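You operate a simulated robot arm through the tools that you are given. There is no shell and no other tool.

The job below is to be done with a simulated robot arm. You get a single attempt, and the scene is never put back.

JOB
Put things in order on the packing table. At the end: the silver wooden-handled scoop stands on top of the brown cedar block (marked "HATS"); the blue buffer from the packing table is in the silver drip bowl; the purple squat bottle stands where the white tall jar (marked "CREAM") stood; the white tall jar is in the beige square tray; whatever was shut is shut again. Leave all else as you found it, and nothing knocked over.

Only the result counts: the job must be done as asked and must still hold three seconds after the hand-in. Knocking over, shifting, dropping, spilling or breaking anything else fails it.

ROBOT AND FRAMES
A 6-joint arm with a two-finger parallel gripper, fixed in place. Base frame: the origin is at the foot of the arm, x ahead of it, y to its left, z up; the work surface is at about z = 0. Units: mm, degrees, N and s.
With the tool pointing down near the work surface it reaches from about 180 to 460 mm from the base axis. Its first joint turns from -70.0 to 70.0 degrees. Payload 1.9 kg.
The tool frame sits at the grasp point between the pads (the TCP): z along the fingers, y along the line on which they close. The tips reach 23 mm beyond it. The gripper opens to 94 mm. The fingers are 38 mm wide and 10 mm thick; the gripper's body (54 by 96 mm) begins 39 mm behind the TCP.
Orientation is told as [roll, pitch, yaw] about the base's x, y, z axes, in that order, counted from this pose: with the fingers straight down and closing along the base's y, the tool's x points along the base's -x, its y along +y and its z along -z.

CONTROLS
- The arm moves only by the tool apply_moves. Its argument "series" is a list of rows, each a list of 7 numbers: the shift along the base's x, y, z in units of 30 mm (1.0 is 30 mm), then the turn, a rotation vector about the base's x, y, z in units of 6 degrees (1.0 is 6 degrees), then the gripper command, from -1 (shut) to 1 (fully open), values between in proportion. In form: [[dx, dy, dz, wx, wy, wz, hand], ...]. A call has 1 to 20 rows; each row shifts and turns the commanded pose from where the row before left it. A call with a number of a shift or a turn outside -1 to 1 is refused whole. Each row takes 0.2 s and may step no farther than 50 mm and 8.6 degrees from the row before; otherwise, or with a gripper value out of range, the whole call is refused. A pose out of reach is approached as far as the arm can. The call stops where the force on the tool passes 40 N (or 10 N more than at its start, if that is more) or the arm is blocked; 0.2 s more then pass. Each finger travels about 108 mm/s and halts on what it meets, pressing with about 42 N; the grip force reading is that of the motor and also rises with nothing between the fingers. The clock runs only during rows and for 0.2 s after the last one: add rows that do not move to give the fingers time. It gives the time, the measured TCP pose, the force on the tool (base axes), the opening and the grip force at its end, in the units of the frame above (readings bear some noise), with the torque about the TCP (base axes, N m) and any sound that the robot's microphone picked up.
- Cameras (640 x 400 px; columns grow to the right, rows downward): "scene" is fixed at [65.2, 323.3, 419.5]; the picture's right is [-0.58, -0.82, 0.00], its down [-0.48, 0.34, -0.81] and it looks along [0.66, -0.47, -0.59] (base axes); focal length 214 px, centre (320, 200). "wrist" rides on the gripper at [86, 16, -74] in the tool frame; the picture's right is [-0.18, 0.98, 0.00], its down [-0.58, -0.11, -0.81] and it looks along [-0.79, -0.15, 0.59] (tool axes); focal length 243 px, centre (320, 200). There is no depth. A picture from a camera that has moved, and an enlarged one, comes with that camera's place and axes in the base frame and with its lens. The place of the scene camera against the robot may be out by one fixed shift of up to 12 mm in any direction.
- camera(camera): a new picture of that camera. It takes no simulated time.
- inspect(camera, box): a new picture of the part [left, top, right, bottom] of that camera's present view, enlarged. It takes no simulated time.
- job_done(): hands the job in; it is judged then, once.

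Nothing tells you positions but the pictures and the camera data. Unless the task says otherwise, let go and move clear before handing in.

The tools are called as a command line: name --pt "numbers of a row" for each row, then --argument value for the rest, lists and objects as JSON in quotes. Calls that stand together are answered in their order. apply_moves: Moves the arm, as the interface text tells. Its arguments: {"type":"object","properties":{"series":{"type":"array","items":{"type":"array","items":{"type":"number"}}}},"required":["series"]} The other tools are called the same way: camera (camera) takes a picture; inspect (camera, box) takes an enlarged picture of a part of a camera's view; job_done () hands the job in.

At the start:

```text
time_s: 0.0
tool_pos: [268.7, 141.0, 303.2]
orientation: [0.0, 0.0, 0.0]
ft_force: [1.3, 0.3, 0.0]
wrist_torque: [0.02, 0.0, 0.04]
gripper_width: 93.9
gripper_force: 0.2
```

scene: 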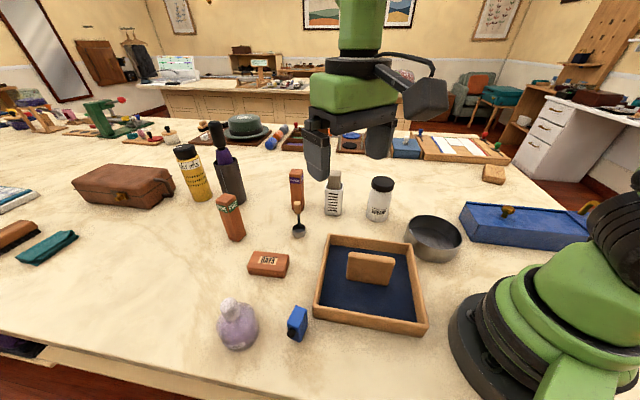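
wrist: 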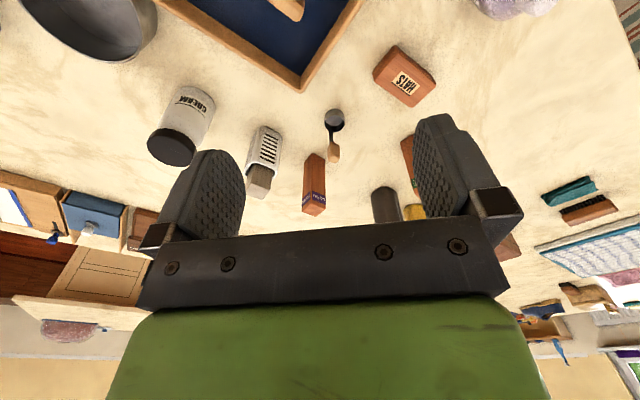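

I see the packing table with the tray, bowl, white jar, HATS block, small scoop, purple bottle and a small blue object. I'll take closer looks before moving anything.

inspect --camera "scene" --box '[200, 220, 440, 370]'

inspect --camera "scene" --box '[260, 150, 500, 300]'

inspect --camera "scene" --box '[60, 110, 300, 260]'

inspect --camera "scene" --box '[360, 120, 640, 295]'

inspect --camera "wrist" --box '[140, 0, 460, 200]'

```text
2.67 times, centred on (320, 295) of scene
camera zoom: at [65.2, 323.3, 419.5], right [-0.58, -0.82, 0.0], down [-0.48, 0.34, -0.81], along [0.66, -0.47, -0.59], focal length 572 px, centre (320, -53)
```

zoom: 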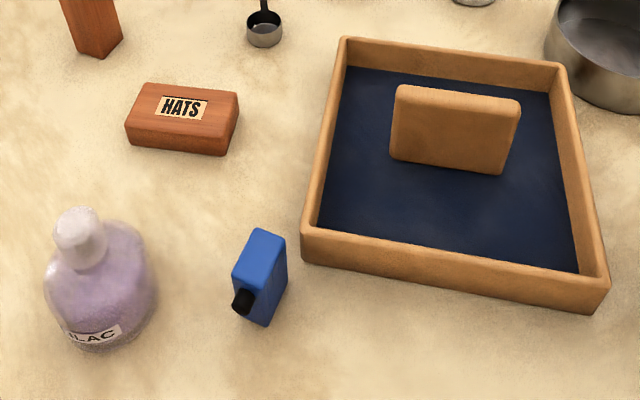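

```text
2.67 times, centred on (380, 225) of scene
camera zoom: at [65.2, 323.3, 419.5], right [-0.58, -0.82, 0.0], down [-0.48, 0.34, -0.81], along [0.66, -0.47, -0.59], focal length 572 px, centre (160, 133)
```

zoom: 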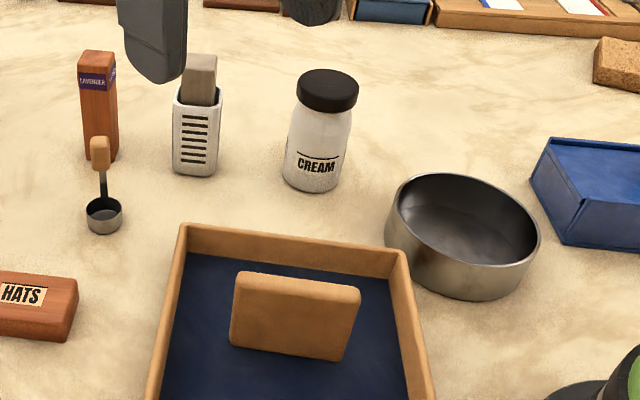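

```text
2.67 times, centred on (180, 185) of scene
camera zoom: at [65.2, 323.3, 419.5], right [-0.58, -0.82, 0.0], down [-0.48, 0.34, -0.81], along [0.66, -0.47, -0.59], focal length 572 px, centre (693, 240)
```

zoom: 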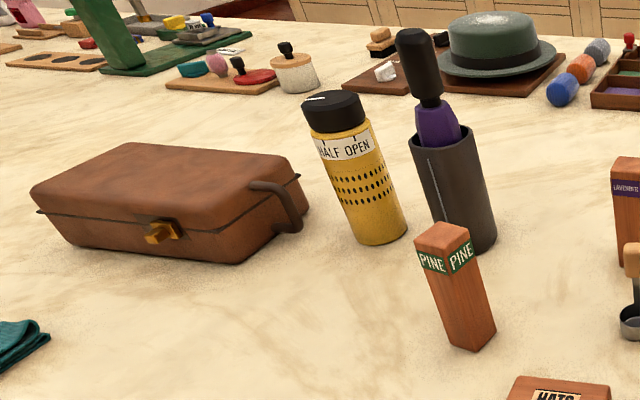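

```text
2.29 times, centred on (500, 208) of scene
camera zoom: at [65.2, 323.3, 419.5], right [-0.58, -0.82, 0.0], down [-0.48, 0.34, -0.81], along [0.66, -0.47, -0.59], focal length 490 px, centre (-91, 183)
```

zoom: 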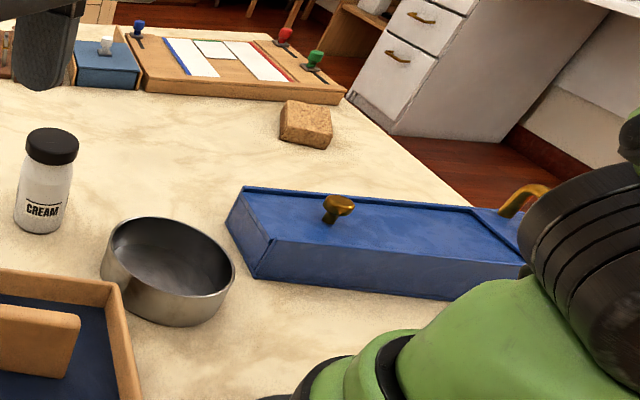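

```text
2.00 times, centred on (300, 100) of wrist
camera zoom: at [180.3, 156.5, 378.6], right [0.18, 0.98, 0.0], down [0.58, -0.11, 0.81], along [0.79, -0.15, -0.59], focal length 485 px, centre (360, 400)
```

zoom: 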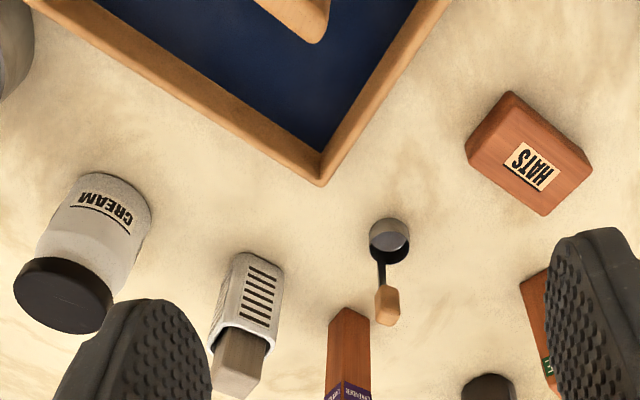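

The blue thing beside the tray and the blue lidded box both need identifying, so I'll zoom in further on both, on the tray contents and on the items around them.

inspect --camera "scene" --box '[265, 290, 345, 340]'

inspect --camera "scene" --box '[200, 285, 280, 360]'

inspect --camera "scene" --box '[450, 185, 610, 285]'

inspect --camera "scene" --box '[260, 160, 340, 245]'

inspect --camera "scene" --box '[0, 100, 160, 200]'

inspect --camera "scene" --box '[200, 100, 360, 200]'

inspect --camera "scene" --box '[0, 170, 120, 300]'

inspect --camera "scene" --box '[380, 110, 540, 210]'

```text
8.00 times, centred on (305, 315) of scene
camera zoom: at [65.2, 323.3, 419.5], right [-0.58, -0.82, 0.0], down [-0.48, 0.34, -0.81], along [0.66, -0.47, -0.59], focal length 1716 px, centre (440, -720)
```

zoom: 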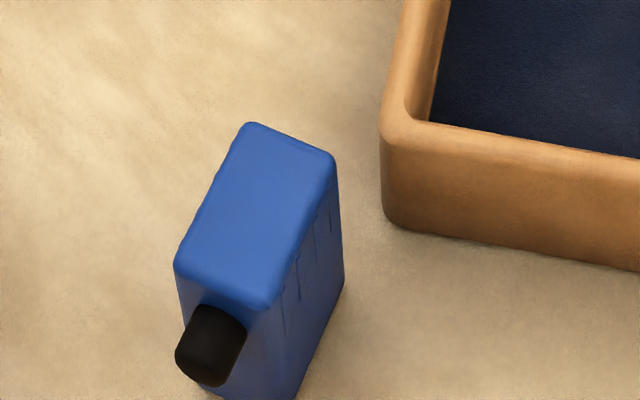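

```text
5.33 times, centred on (240, 322) of scene
camera zoom: at [65.2, 323.3, 419.5], right [-0.58, -0.82, 0.0], down [-0.48, 0.34, -0.81], along [0.66, -0.47, -0.59], focal length 1144 px, centre (747, -453)
```

zoom: 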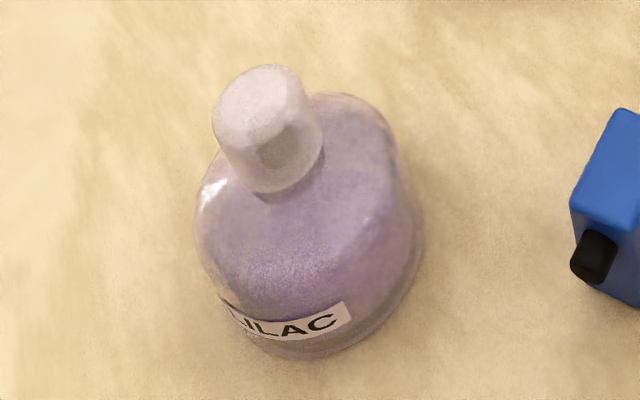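

```text
4.00 times, centred on (530, 235) of scene
camera zoom: at [65.2, 323.3, 419.5], right [-0.58, -0.82, 0.0], down [-0.48, 0.34, -0.81], along [0.66, -0.47, -0.59], focal length 858 px, centre (-520, 60)
```

zoom: 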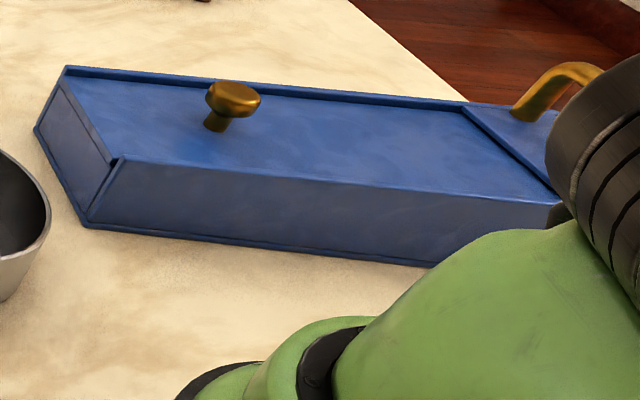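

```text
4.71 times, centred on (300, 202) of scene
camera zoom: at [65.2, 323.3, 419.5], right [-0.58, -0.82, 0.0], down [-0.48, 0.34, -0.81], along [0.66, -0.47, -0.59], focal length 1009 px, centre (414, 188)
```

zoom: 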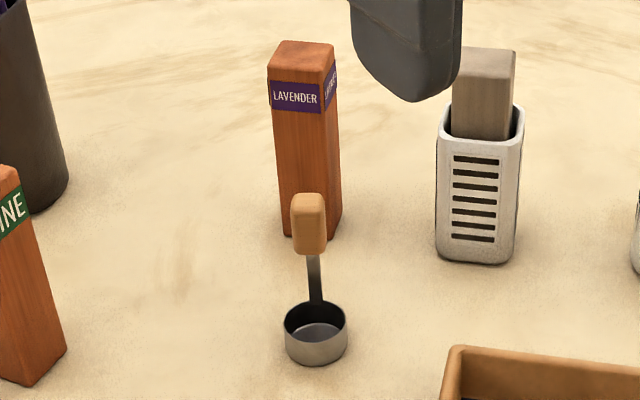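

```text
4.00 times, centred on (80, 150) of scene
camera zoom: at [65.2, 323.3, 419.5], right [-0.58, -0.82, 0.0], down [-0.48, 0.34, -0.81], along [0.66, -0.47, -0.59], focal length 858 px, centre (1280, 400)
```

zoom: 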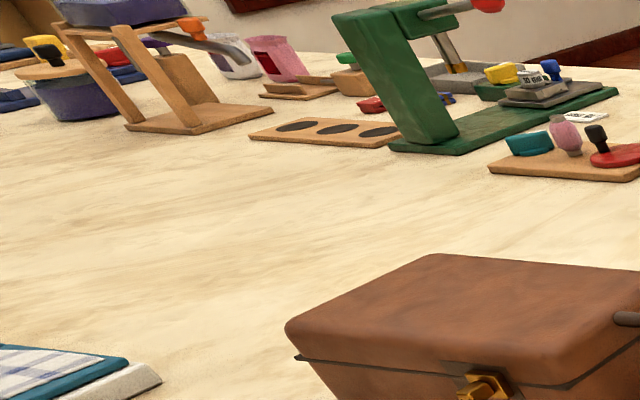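

```text
4.00 times, centred on (280, 150) of scene
camera zoom: at [65.2, 323.3, 419.5], right [-0.58, -0.82, 0.0], down [-0.48, 0.34, -0.81], along [0.66, -0.47, -0.59], focal length 858 px, centre (480, 400)
```

zoom: 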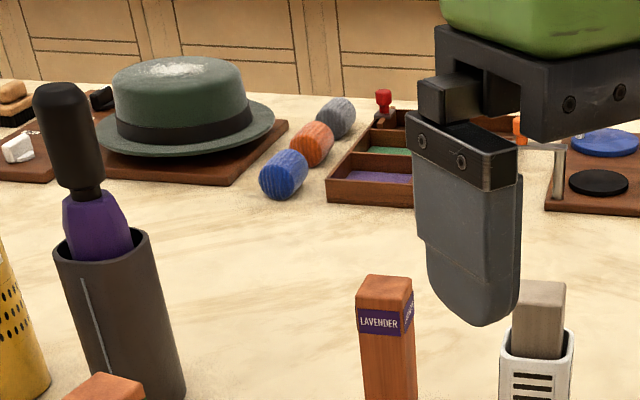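

```text
3.08 times, centred on (60, 235) of scene
camera zoom: at [65.2, 323.3, 419.5], right [-0.58, -0.82, 0.0], down [-0.48, 0.34, -0.81], along [0.66, -0.47, -0.59], focal length 660 px, centre (1120, 92)
```

zoom: 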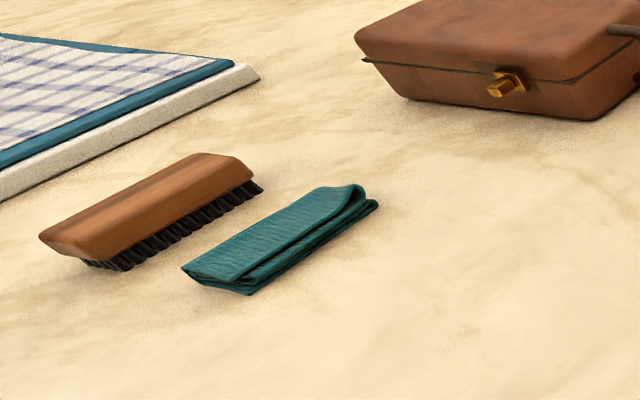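

```text
4.00 times, centred on (460, 160) of scene
camera zoom: at [65.2, 323.3, 419.5], right [-0.58, -0.82, 0.0], down [-0.48, 0.34, -0.81], along [0.66, -0.47, -0.59], focal length 858 px, centre (-240, 360)
```

zoom: 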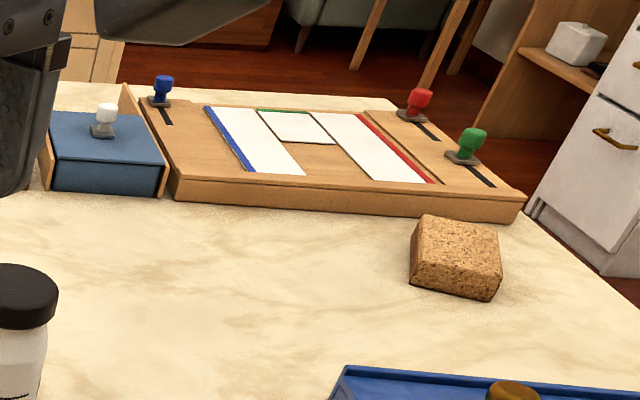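

I'll turn the gripper so the wrist camera looks to +y, for a closer view of the blue piece, the purple bottle and the HATS block.

apply_moves --pt "-0.086 0.02 -0.162 0 0 1 1" --pt "-0.086 0.02 -0.162 0 0 1 1" --pt "-0.086 0.02 -0.162 0 0 1 1" --pt "-0.086 0.02 -0.162 0 0 1 1" --pt "-0.086 0.02 -0.162 0 0 1 1" --pt "-0.086 0.02 -0.162 0 0 1 1" --pt "-0.086 0.02 -0.162 0 0 1 1" --pt "-0.086 0.02 -0.162 0 0 1 1" --pt "-0.086 0.02 -0.162 0 0 1 1" --pt "-0.086 0.02 -0.162 0 0 1 1" --pt "-0.086 0.02 -0.162 0 0 1 1" --pt "-0.086 0.02 -0.162 0 0 1 1" --pt "-0.086 0.02 -0.162 0 0 1 1" --pt "-0.086 0.02 -0.162 0 0 1 1" --pt "-0.086 0.02 -0.162 0 0 1 1" --pt "0 0 0 0 0 0 1"

camera --camera "wrist"

camera --camera "scene"

```text
time_s: 3.4
tool_pos: [230.1, 150.5, 229.8]
orientation: [0.0, 0.0, 90.2]
ft_force: [0.5, 0.2, 0.0]
wrist_torque: [0.02, 0.0, -0.01]
gripper_width: 94.1
gripper_force: 0.1
```

```text
taken
camera wrist: at [212.4, 63.3, 306.0], right [-0.98, 0.18, 0.0], down [0.11, 0.58, 0.81], along [0.15, 0.79, -0.59], focal length 243 px, centre (320, 200)
```

wrist: 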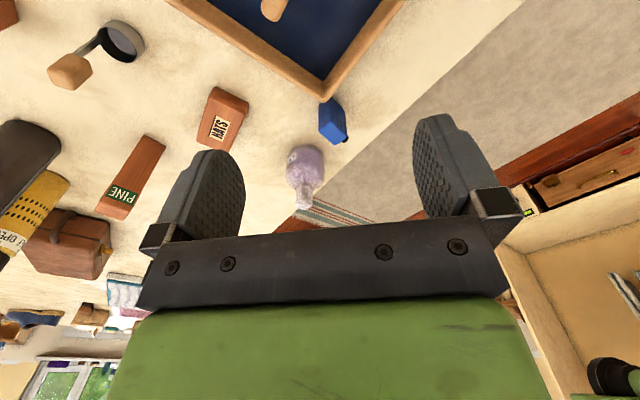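

```text
taken
```

scene: 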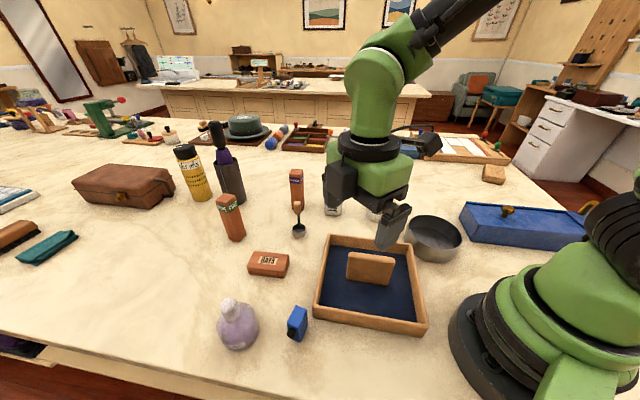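

inspect --camera "wrist" --box '[280, 85, 380, 147]'

inspect --camera "wrist" --box '[180, 70, 400, 210]'

inspect --camera "wrist" --box '[30, 0, 190, 100]'

```text
6.40 times, centred on (330, 116) of wrist
camera zoom: at [212.4, 63.3, 306.0], right [-0.98, 0.18, 0.0], down [0.11, 0.58, 0.81], along [0.15, 0.79, -0.59], focal length 1553 px, centre (256, 738)
```

zoom: 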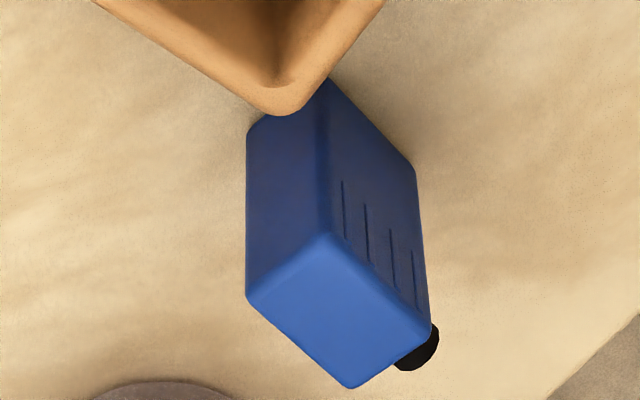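

```text
2.86 times, centred on (290, 140) of wrist
camera zoom: at [212.4, 63.3, 306.0], right [-0.98, 0.18, 0.0], down [0.11, 0.58, 0.81], along [0.15, 0.79, -0.59], focal length 693 px, centre (406, 371)
```

zoom: 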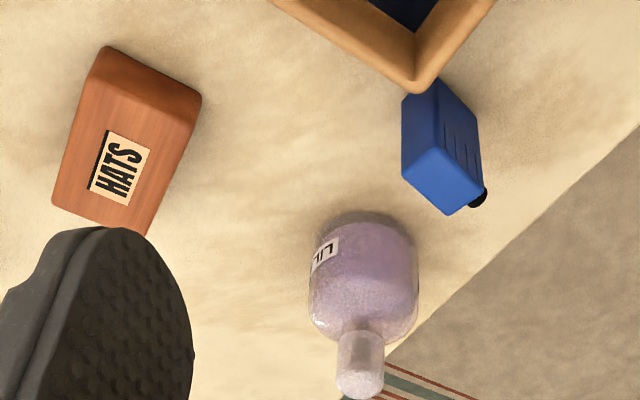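

```text
4.00 times, centred on (110, 50) of wrist
camera zoom: at [212.4, 63.3, 306.0], right [-0.98, 0.18, 0.0], down [0.11, 0.58, 0.81], along [0.15, 0.79, -0.59], focal length 970 px, centre (1160, 800)
```

zoom: 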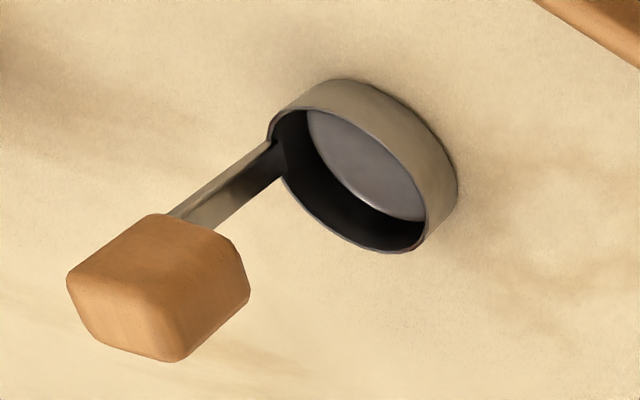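

The blue block (with a black nub) stands next to the tray corner, and the purple LILAC bottle is near the table edge. Next I'll survey the tray, bowl and blue box from other angles.

apply_moves --pt "-0.08 -0.2 0.067 0 0 -1 1" --pt "-0.08 -0.2 0.067 0 0 -1 1" --pt "-0.08 -0.2 0.067 0 0 -1 1" --pt "-0.08 -0.2 0.067 0 0 -1 1" --pt "-0.08 -0.2 0.067 0 0 -1 1" --pt "-0.08 -0.2 0.067 0 0 -1 1" --pt "-0.08 -0.2 0.067 0 0 -1 1" --pt "-0.08 -0.2 0.067 0 0 -1 1" --pt "-0.08 -0.2 0.067 0 0 -1 1" --pt "-0.08 -0.2 0.067 0 0 -1 1" --pt "-0.08 -0.2 0.067 0 0 -1 1" --pt "-0.08 -0.2 0.067 0 0 -1 1" --pt "-0.08 -0.2 0.067 0 0 -1 1" --pt "-0.08 -0.2 0.067 0 0 -1 1" --pt "-0.08 -0.2 0.067 0 0 -1 1" --pt "0 0 0 0 0 0 1"

camera --camera "wrist"

inspect --camera "wrist" --box '[160, 0, 480, 200]'

```text
time_s: 6.8
tool_pos: [194.0, 58.6, 259.8]
orientation: [0.0, -0.1, -0.1]
ft_force: [0.3, 0.8, 0.0]
wrist_torque: [-0.01, 0.01, 0.01]
gripper_width: 94.4
gripper_force: 0.0
```

```text
taken
camera wrist: at [105.2, 75.7, 335.7], right [0.19, 0.98, 0.0], down [0.58, -0.11, 0.81], along [0.79, -0.15, -0.59], focal length 243 px, centre (320, 200)
```

wrist: 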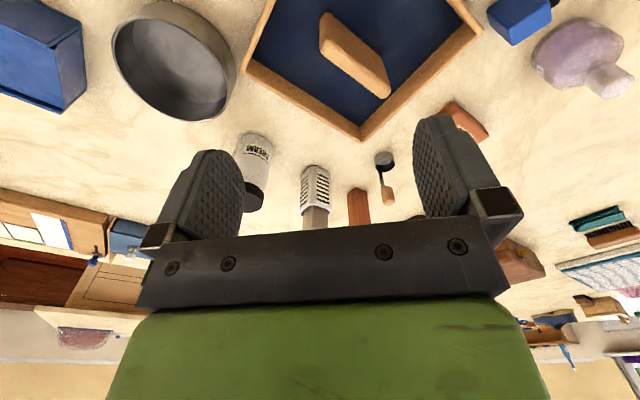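

```text
2.00 times, centred on (320, 100) of wrist
camera zoom: at [105.2, 75.7, 335.7], right [0.19, 0.98, 0.0], down [0.58, -0.11, 0.81], along [0.79, -0.15, -0.59], focal length 485 px, centre (320, 400)
```

zoom: 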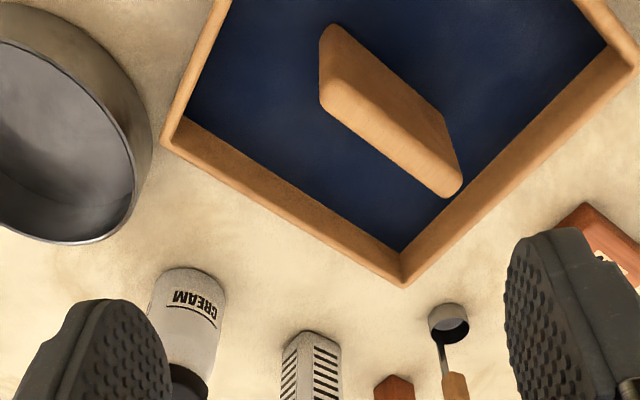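

inspect --camera "wrist" --box '[290, 0, 430, 110]'

inspect --camera "wrist" --box '[100, 0, 260, 120]'

inspect --camera "wrist" --box '[470, 0, 640, 110]'

inspect --camera "wrist" --box '[0, 0, 100, 120]'

```text
3.64 times, centred on (360, 55) of wrist
camera zoom: at [105.2, 75.7, 335.7], right [0.19, 0.98, 0.0], down [0.58, -0.11, 0.81], along [0.79, -0.15, -0.59], focal length 882 px, centre (174, 727)
```

zoom: 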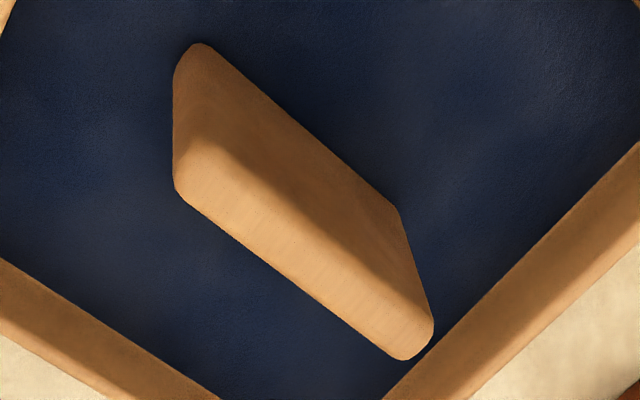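

```text
3.33 times, centred on (180, 60) of wrist
camera zoom: at [105.2, 75.7, 335.7], right [0.19, 0.98, 0.0], down [0.58, -0.11, 0.81], along [0.79, -0.15, -0.59], focal length 809 px, centre (787, 667)
```

zoom: 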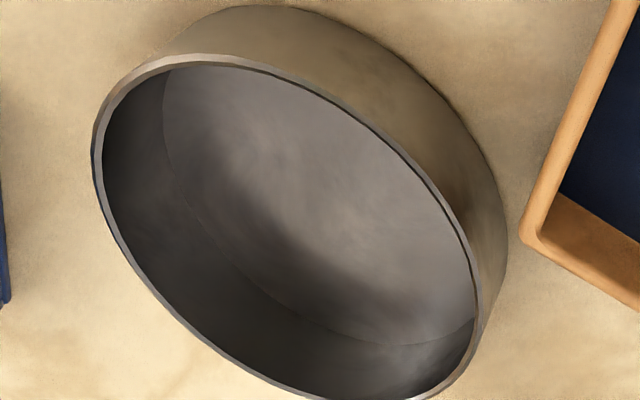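

```text
3.64 times, centred on (555, 55) of wrist
camera zoom: at [105.2, 75.7, 335.7], right [0.19, 0.98, 0.0], down [0.58, -0.11, 0.81], along [0.79, -0.15, -0.59], focal length 882 px, centre (-534, 727)
```

zoom: 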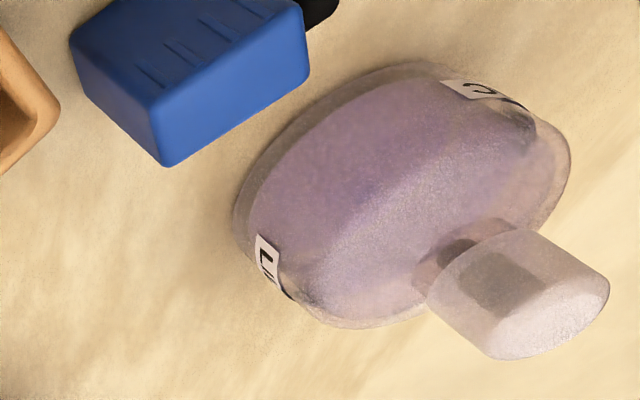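

```text
3.33 times, centred on (50, 60) of wrist
camera zoom: at [105.2, 75.7, 335.7], right [0.19, 0.98, 0.0], down [0.58, -0.11, 0.81], along [0.79, -0.15, -0.59], focal length 809 px, centre (1220, 667)
```

zoom: 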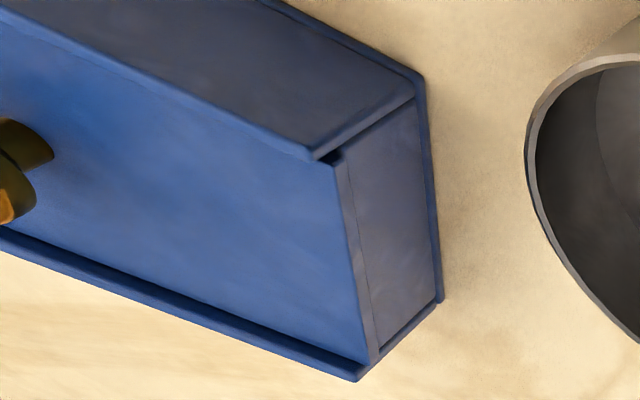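

I can see the slab standing in the middle of the tray and an empty bowl. I'll check the background for another blue buffer, which would explain the wording "from the packing table".

inspect --camera "scene" --box '[140, 40, 300, 140]'

inspect --camera "scene" --box '[440, 50, 640, 175]'

inspect --camera "scene" --box '[0, 60, 200, 185]'

inspect --camera "scene" --box '[260, 50, 420, 150]'

inspect --camera "wrist" --box '[0, 180, 160, 380]'

inspect --camera "wrist" --box '[480, 180, 640, 380]'

```text
4.00 times, centred on (220, 90) of scene
camera zoom: at [65.1, 323.3, 419.5], right [-0.58, -0.82, 0.0], down [-0.48, 0.34, -0.81], along [0.66, -0.47, -0.59], focal length 858 px, centre (720, 640)
```

zoom: 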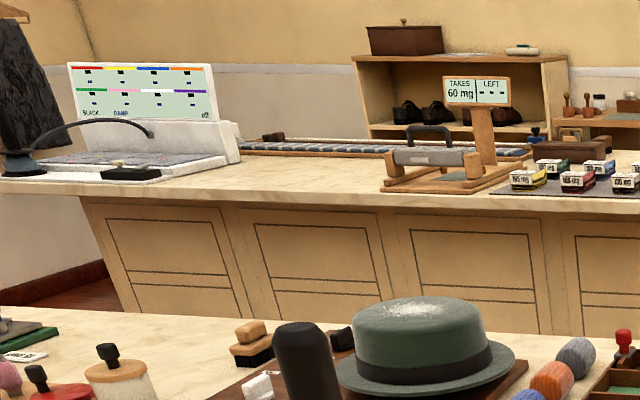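

```text
3.20 times, centred on (540, 112) of scene
camera zoom: at [65.1, 323.3, 419.5], right [-0.58, -0.82, 0.0], down [-0.48, 0.34, -0.81], along [0.66, -0.47, -0.59], focal length 686 px, centre (-384, 480)
```

zoom: 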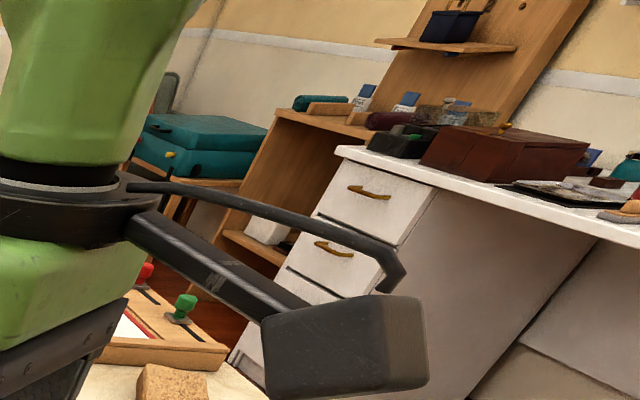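

```text
3.20 times, centred on (100, 122) of scene
camera zoom: at [65.1, 323.3, 419.5], right [-0.58, -0.82, 0.0], down [-0.48, 0.34, -0.81], along [0.66, -0.47, -0.59], focal length 686 px, centre (1024, 448)
```

zoom: 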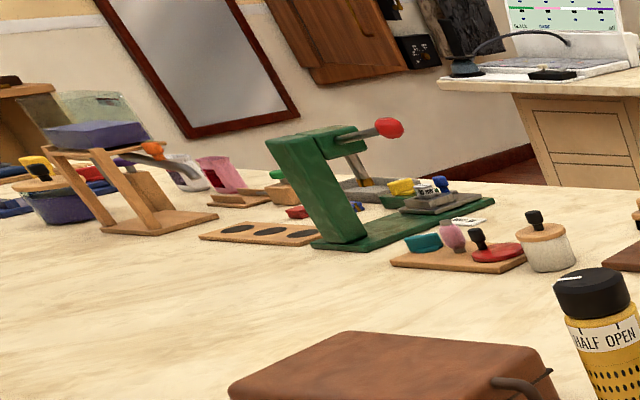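

```text
4.00 times, centred on (340, 100) of scene
camera zoom: at [65.1, 323.3, 419.5], right [-0.58, -0.82, 0.0], down [-0.48, 0.34, -0.81], along [0.66, -0.47, -0.59], focal length 858 px, centre (240, 600)
```

zoom: 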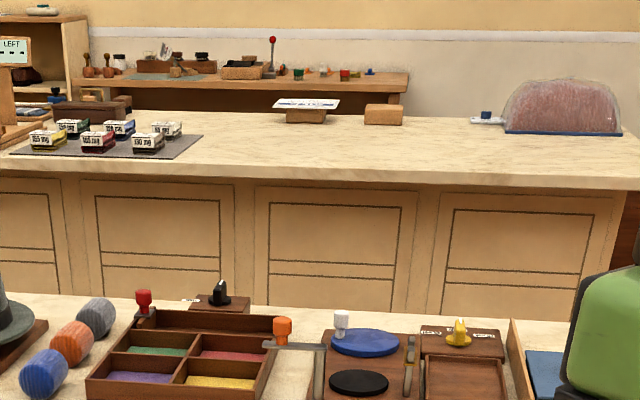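

```text
2.00 times, centred on (80, 280) of wrist
camera zoom: at [105.2, 75.7, 335.7], right [0.19, 0.98, 0.0], down [0.58, -0.11, 0.81], along [0.79, -0.15, -0.59], focal length 485 px, centre (800, 40)
```

zoom: 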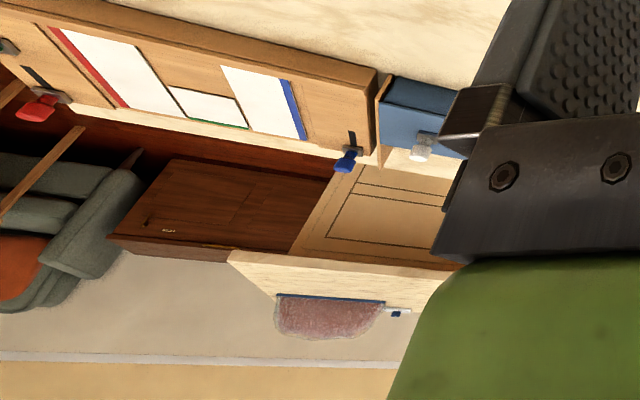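

```text
2.00 times, centred on (560, 280) of wrist
camera zoom: at [105.2, 75.7, 335.7], right [0.19, 0.98, 0.0], down [0.58, -0.11, 0.81], along [0.79, -0.15, -0.59], focal length 485 px, centre (-160, 40)
```

zoom: 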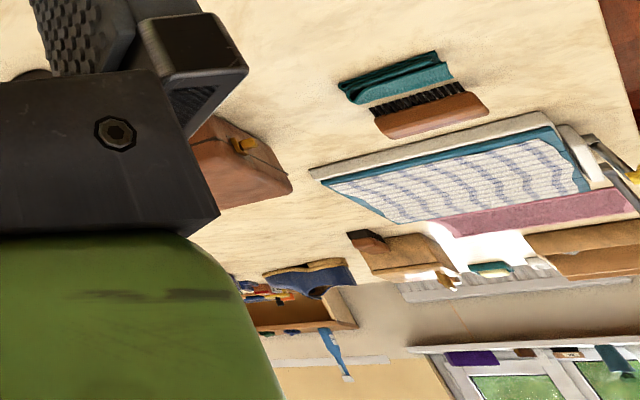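

No other similar blue piece shows up elsewhere. I'll look at the blue box, bowl and jar from the other side.

apply_moves --pt "0 -0.2 0 0 0 -1 1" --pt "0 -0.2 0 0 0 -1 1" --pt "0 -0.2 0 0 0 -1 1" --pt "0 -0.2 0 0 0 -1 1" --pt "0 -0.2 0 0 0 -1 1" --pt "0 -0.2 0 0 0 -1 1" --pt "0 -0.2 0 0 0 -1 1" --pt "0 -0.2 0 0 0 -1 1" --pt "0 -0.2 0 0 0 -1 1" --pt "0 -0.2 0 0 0 -1 1" --pt "0 -0.2 0 0 0 -1 1" --pt "0 -0.2 0 0 0 -1 1" --pt "0 -0.2 0 0 0 -1 1" --pt "0 -0.2 0 0 0 -1 1" --pt "0 -0.2 0 0 0 -1 1" --pt "0 0 0 0 0 0 1"

camera --camera "wrist"

inspect --camera "wrist" --box '[240, 60, 480, 210]'

inspect --camera "wrist" --box '[160, 0, 480, 200]'

```text
time_s: 10.2
tool_pos: [194.1, -29.7, 260.5]
orientation: [0.0, 0.0, -90.1]
ft_force: [-1.3, -0.2, -0.4]
wrist_torque: [-0.04, 0.01, 0.0]
gripper_width: 94.0
gripper_force: 0.0
```

```text
taken
camera wrist: at [208.4, 55.5, 335.3], right [0.98, -0.19, 0.0], down [-0.11, -0.58, 0.81], along [-0.15, -0.79, -0.59], focal length 243 px, centre (320, 200)
```

wrist: 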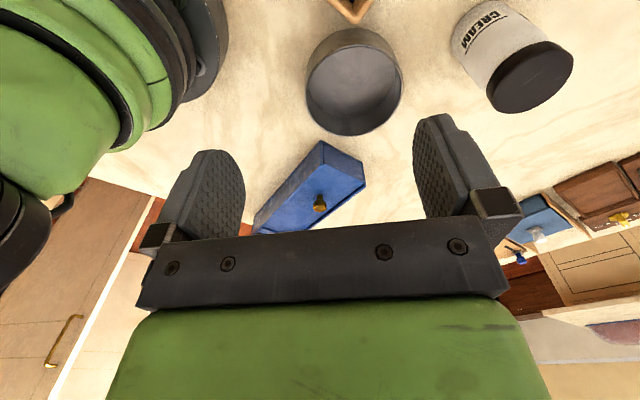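

```text
2.67 times, centred on (360, 135) of wrist
camera zoom: at [208.4, 55.5, 335.3], right [0.98, -0.19, 0.0], down [-0.11, -0.58, 0.81], along [-0.15, -0.79, -0.59], focal length 647 px, centre (213, 373)
```

zoom: 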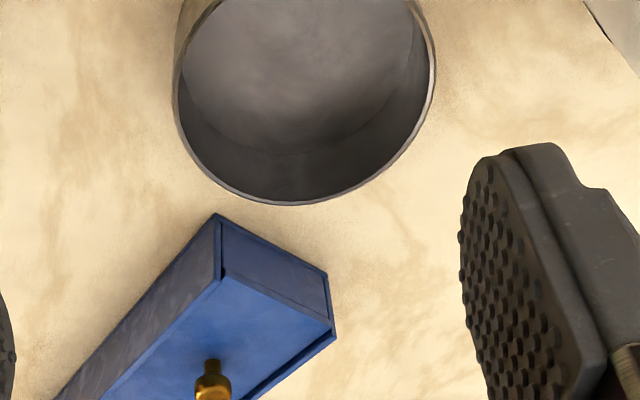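

```text
2.00 times, centred on (320, 100) of wrist
camera zoom: at [208.4, 55.5, 335.3], right [0.98, -0.19, 0.0], down [-0.11, -0.58, 0.81], along [-0.15, -0.79, -0.59], focal length 485 px, centre (320, 400)
```

zoom: 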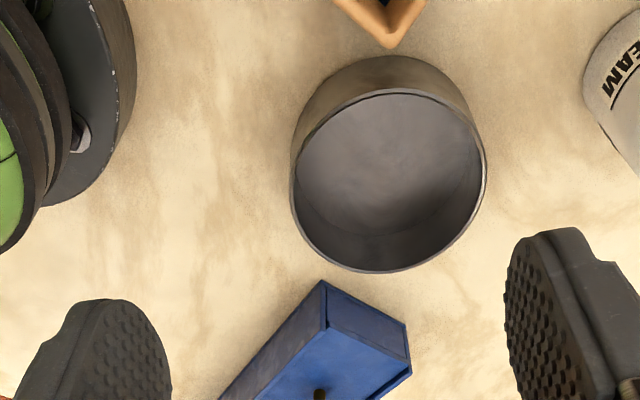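

The bowl is empty (centre about (220,-119), rim about 50 mm high) and the box is a shut sliding-lid type. Next I'll move lower near the white jar to measure it.

apply_moves --pt "0.4417 0.083 -0.4583 0 0 0.9375 1" --pt "0.4417 0.083 -0.4583 0 0 0.9375 1" --pt "0.4417 0.083 -0.4583 0 0 0.9375 1" --pt "0.4417 0.083 -0.4583 0 0 0.9375 1" --pt "0.4417 0.083 -0.4583 0 0 0.9375 1" --pt "0.4417 0.083 -0.4583 0 0 0.9375 1" --pt "0.4417 0.083 -0.4583 0 0 0.9375 1" --pt "0.4417 0.083 -0.4583 0 0 0.9375 1" --pt "0 0 0 0 0 0 1"

camera --camera "wrist"

inspect --camera "wrist" --box '[220, 60, 460, 210]'

```text
time_s: 12.2
tool_pos: [301.1, -9.4, 149.9]
orientation: [-0.1, 0.0, -45.0]
ft_force: [0.8, -0.4, 0.2]
wrist_torque: [-0.02, 0.01, 0.02]
gripper_width: 94.2
gripper_force: 0.0
```

```text
taken
camera wrist: at [250.0, 62.6, 224.8], right [0.82, 0.57, 0.0], down [0.33, -0.49, 0.81], along [0.46, -0.66, -0.59], focal length 243 px, centre (320, 200)
```

wrist: 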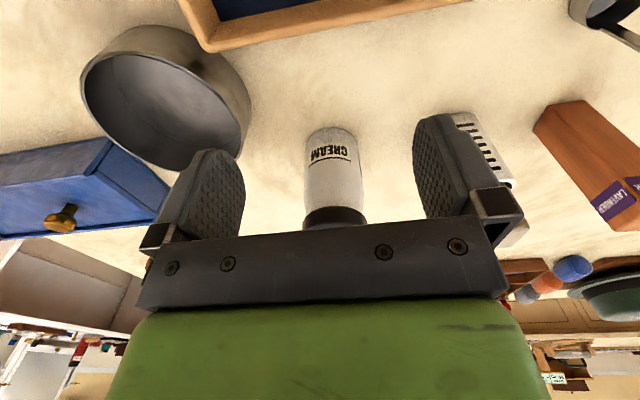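

```text
2.67 times, centred on (340, 135) of wrist
camera zoom: at [250.0, 62.6, 224.8], right [0.82, 0.57, 0.0], down [0.33, -0.49, 0.81], along [0.46, -0.66, -0.59], focal length 647 px, centre (267, 373)
```

zoom: 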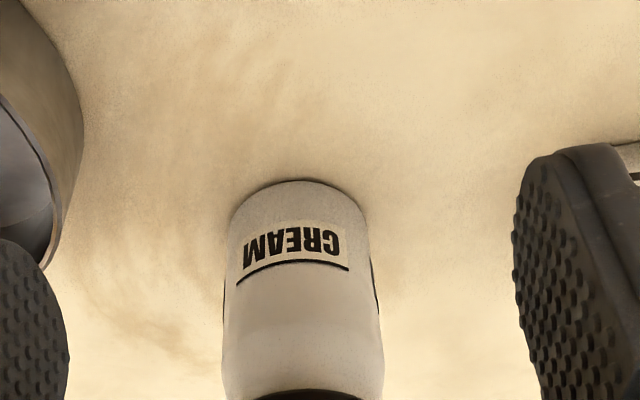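

The jar measures about 62 mm across and 117 mm tall, centred near (376,-95). I'll move above it and check alignment before going down.

apply_moves --pt "0 0 0.6 0 0 0 1" --pt "0.625 -0.713 0 0 0 0 1" --pt "0.625 -0.713 0 0 0 0 1" --pt "0.625 -0.713 0 0 0 0 1" --pt "0.625 -0.713 0 0 0 0 1" --pt "0 0 0 0 0 0 1"

camera --camera "wrist"

camera --camera "scene"

```text
time_s: 13.6
tool_pos: [374.4, -96.0, 169.1]
orientation: [0.0, 0.0, -44.9]
ft_force: [-0.4, 0.5, -0.8]
wrist_torque: [0.0, -0.02, 0.01]
gripper_width: 94.1
gripper_force: 0.0
```

```text
taken
camera wrist: at [324.0, -24.1, 245.2], right [0.83, 0.56, 0.0], down [0.33, -0.49, 0.81], along [0.46, -0.67, -0.59], focal length 243 px, centre (320, 200)
```

wrist: 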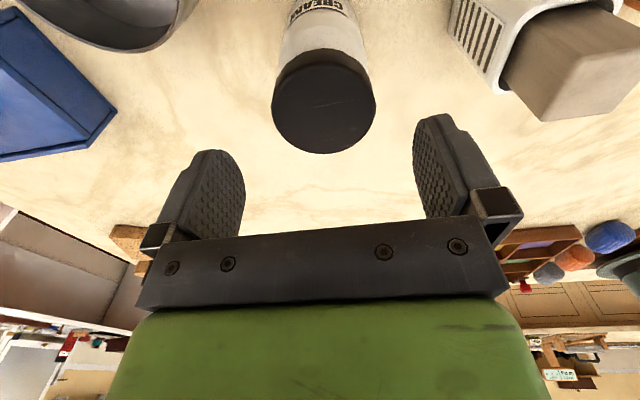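

```text
taken
```

scene: 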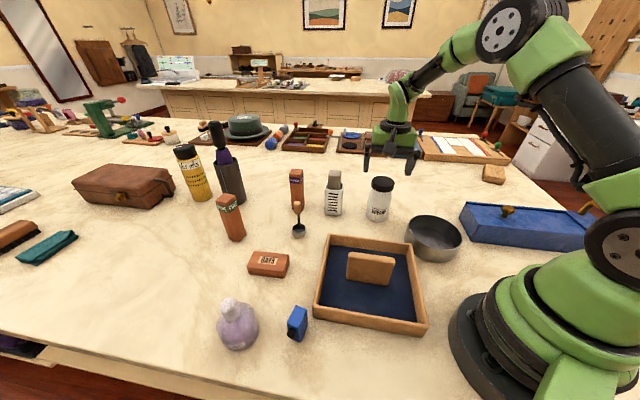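

inspect --camera "wrist" --box '[240, 0, 420, 170]'

```text
2.35 times, centred on (330, 85) of wrist
camera zoom: at [324.0, -24.1, 245.2], right [0.83, 0.56, 0.0], down [0.33, -0.49, 0.81], along [0.46, -0.67, -0.59], focal length 571 px, centre (296, 471)
```

zoom: 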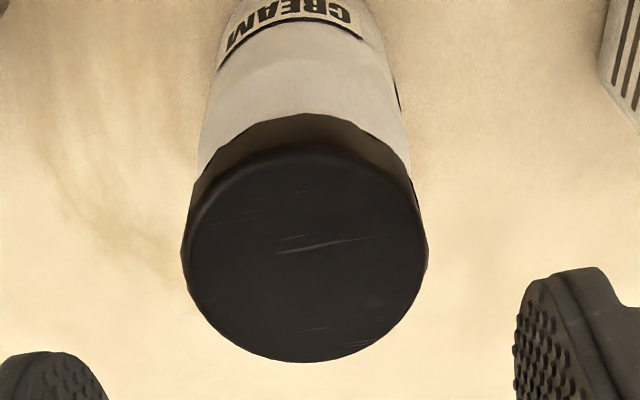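

Alignment over the jar is good, so I'll lower around it and close the fingers.

apply_moves --pt "0 0 -0.66 0 0 0 1" --pt "0 0 -0.66 0 0 0 1" --pt "0 0 -0.66 0 0 0 1" --pt "0 0 -0.66 0 0 0 1" --pt "0 0 0 0 0 0 1"

camera --camera "wrist"

inspect --camera "scene" --box '[320, 130, 440, 250]'

```text
time_s: 14.8
tool_pos: [374.2, -96.0, 88.3]
orientation: [0.0, -0.1, -44.9]
ft_force: [-0.2, -0.7, -0.4]
wrist_torque: [-0.02, 0.0, 0.01]
gripper_width: 94.0
gripper_force: 0.1
```

```text
taken
camera wrist: at [323.4, -23.5, 164.5], right [0.83, 0.56, 0.0], down [0.33, -0.49, 0.81], along [0.46, -0.67, -0.59], focal length 243 px, centre (320, 200)
```

wrist: 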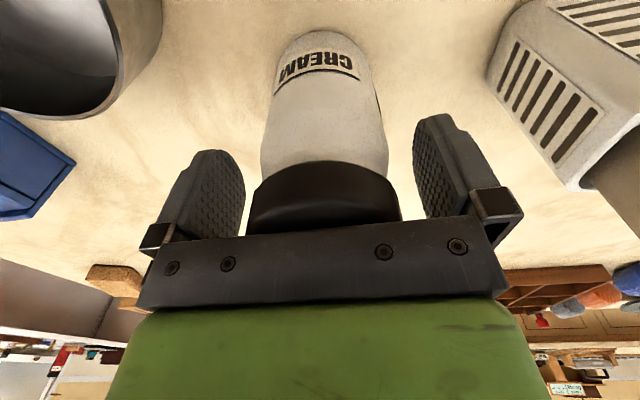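

```text
3.33 times, centred on (380, 190) of scene
camera zoom: at [65.2, 323.3, 419.5], right [-0.58, -0.82, 0.0], down [-0.48, 0.34, -0.81], along [0.66, -0.47, -0.59], focal length 715 px, centre (120, 233)
```

zoom: 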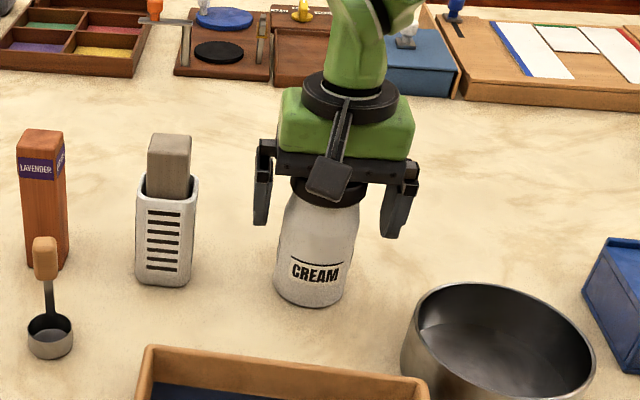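

apply_moves --pt "0.05 0.03 0 0 0 0 0.5" --pt "0 0 0 0 0 0 -1" --pt "0 0 0 0 0 0 -1" --pt "0 0 0 0 0 0 -1" --pt "0 0 0 0 0 0 -1"

camera --camera "wrist"

inspect --camera "scene" --box '[320, 130, 440, 250]'

```text
time_s: 16.0
tool_pos: [375.0, -94.8, 88.7]
orientation: [0.0, -0.1, -45.0]
ft_force: [0.2, 0.1, 0.8]
wrist_torque: [-0.08, 0.12, -0.02]
gripper_width: 61.0
gripper_force: 41.8
```

```text
taken
camera wrist: at [324.9, -23.0, 164.5], right [0.83, 0.56, 0.0], down [0.33, -0.49, 0.81], along [0.46, -0.67, -0.59], focal length 243 px, centre (320, 200)
```

wrist: 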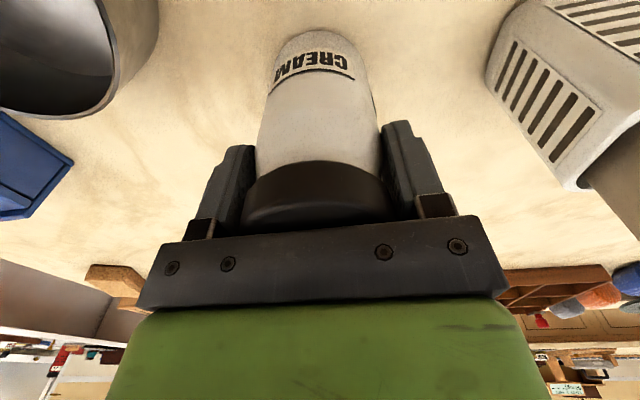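

```text
3.33 times, centred on (380, 190) of scene
camera zoom: at [65.2, 323.3, 419.5], right [-0.58, -0.82, 0.0], down [-0.48, 0.34, -0.81], along [0.66, -0.47, -0.59], focal length 715 px, centre (120, 233)
```

zoom: 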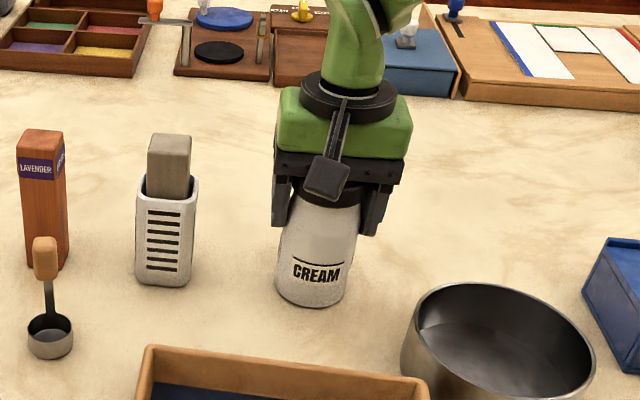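

The jar is gripped (61 mm wide, about (375,-95)). I'll lift it and carry it over the free half of the tray, clear of the slab.

apply_moves --pt "0 0 0.2 0 0 0 -1" --pt "0 0 0.5 0 0 0 -1" --pt "0 0 0.7 0 0 0 -1" --pt "0 0 0.7 0 0 0 -1" --pt "0 0 0.2 0 0 0 -1" --pt "0 0 0 0 0 0 -1"

inspect --camera "scene" --box '[300, 100, 460, 260]'

```text
time_s: 17.4
tool_pos: [377.7, -94.2, 158.4]
orientation: [-0.1, 0.0, -45.0]
ft_force: [0.7, 0.4, -1.9]
wrist_torque: [-0.02, -0.02, -0.03]
gripper_width: 55.1
gripper_force: 42.0
```

```text
2.50 times, centred on (380, 180) of scene
camera zoom: at [65.2, 323.3, 419.5], right [-0.58, -0.82, 0.0], down [-0.48, 0.34, -0.81], along [0.66, -0.47, -0.59], focal length 536 px, centre (170, 250)
```

zoom: 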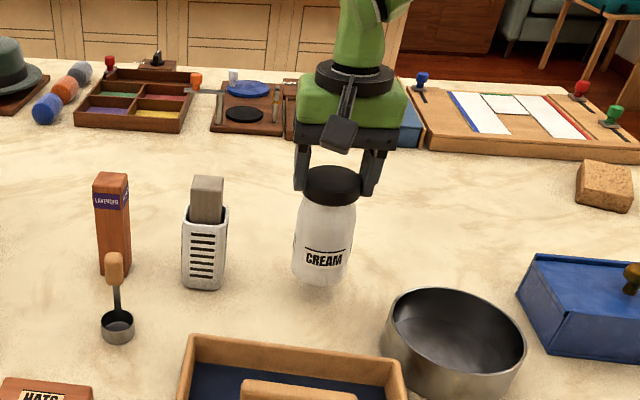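

The jar slipped down in the grip during the lift, and the fingers now hold it only by the lid. I'll look closely before lowering it straight back.

inspect --camera "scene" --box '[350, 130, 410, 230]'

camera --camera "wrist"

```text
4.00 times, centred on (380, 180) of scene
camera zoom: at [65.2, 323.3, 419.5], right [-0.58, -0.82, 0.0], down [-0.48, 0.34, -0.81], along [0.66, -0.47, -0.59], focal length 858 px, centre (80, 280)
```

zoom: 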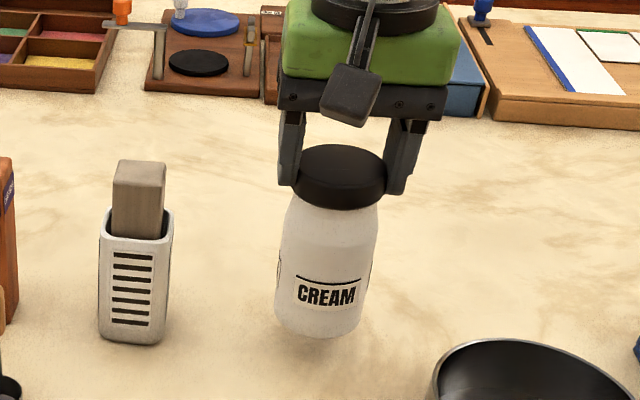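

```text
taken
camera wrist: at [325.9, -23.0, 234.1], right [0.83, 0.56, 0.0], down [0.33, -0.49, 0.81], along [0.46, -0.67, -0.59], focal length 243 px, centre (320, 200)
```

wrist: 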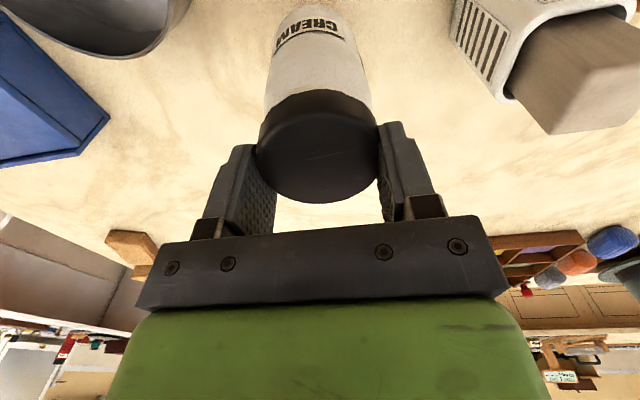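

The fingers are holding nearly the full depth of the cylindrical lid, which has no taper and looks steady. I'll lift gently and check for any further slip.

apply_moves --pt "0 0 0.1 0 0 0 -1" --pt "0 0 0.2 0 0 0 -1" --pt "0 0 0.3 0 0 0 -1" --pt "0 0 0.3 0 0 0 -1" --pt "0 0 0.1 0 0 0 -1" --pt "0 0 0 0 0 0 -1" --pt "0 0 0 0 0 0 -1"

inspect --camera "scene" --box '[350, 130, 410, 230]'

camera --camera "wrist"

```text
time_s: 19.0
tool_pos: [377.2, -94.6, 188.2]
orientation: [0.0, 0.0, -45.1]
ft_force: [-0.7, 0.0, -1.6]
wrist_torque: [-0.03, 0.02, -0.01]
gripper_width: 54.7
gripper_force: 42.3
```

```text
4.00 times, centred on (380, 180) of scene
camera zoom: at [65.2, 323.3, 419.5], right [-0.58, -0.82, 0.0], down [-0.48, 0.34, -0.81], along [0.66, -0.47, -0.59], focal length 858 px, centre (80, 280)
```

zoom: 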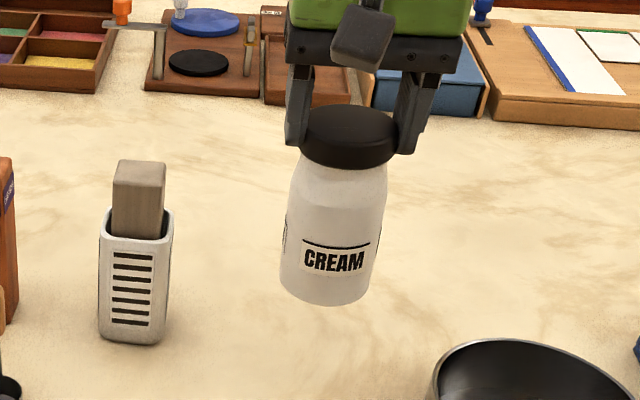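

```text
taken
camera wrist: at [325.1, -22.7, 263.7], right [0.83, 0.56, 0.0], down [0.33, -0.49, 0.81], along [0.46, -0.67, -0.59], focal length 243 px, centre (320, 200)
```

wrist: 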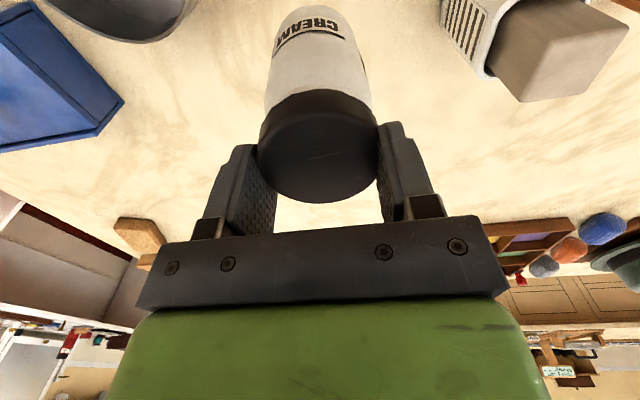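

inspect --camera "wrist" --box '[200, 60, 440, 220]'

```text
2.50 times, centred on (320, 140) of wrist
camera zoom: at [325.1, -22.7, 263.7], right [0.83, 0.56, 0.0], down [0.33, -0.49, 0.81], along [0.46, -0.67, -0.59], focal length 606 px, centre (320, 350)
```

zoom: 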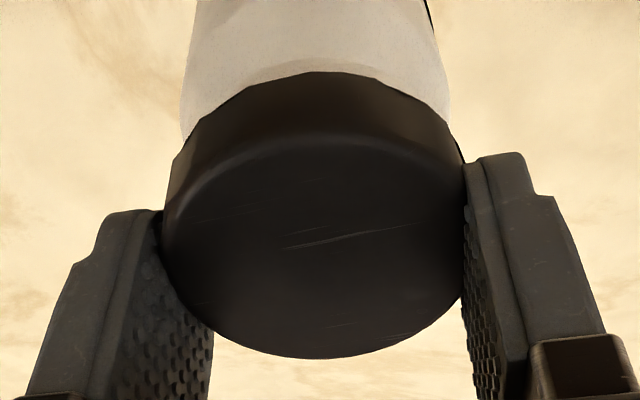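

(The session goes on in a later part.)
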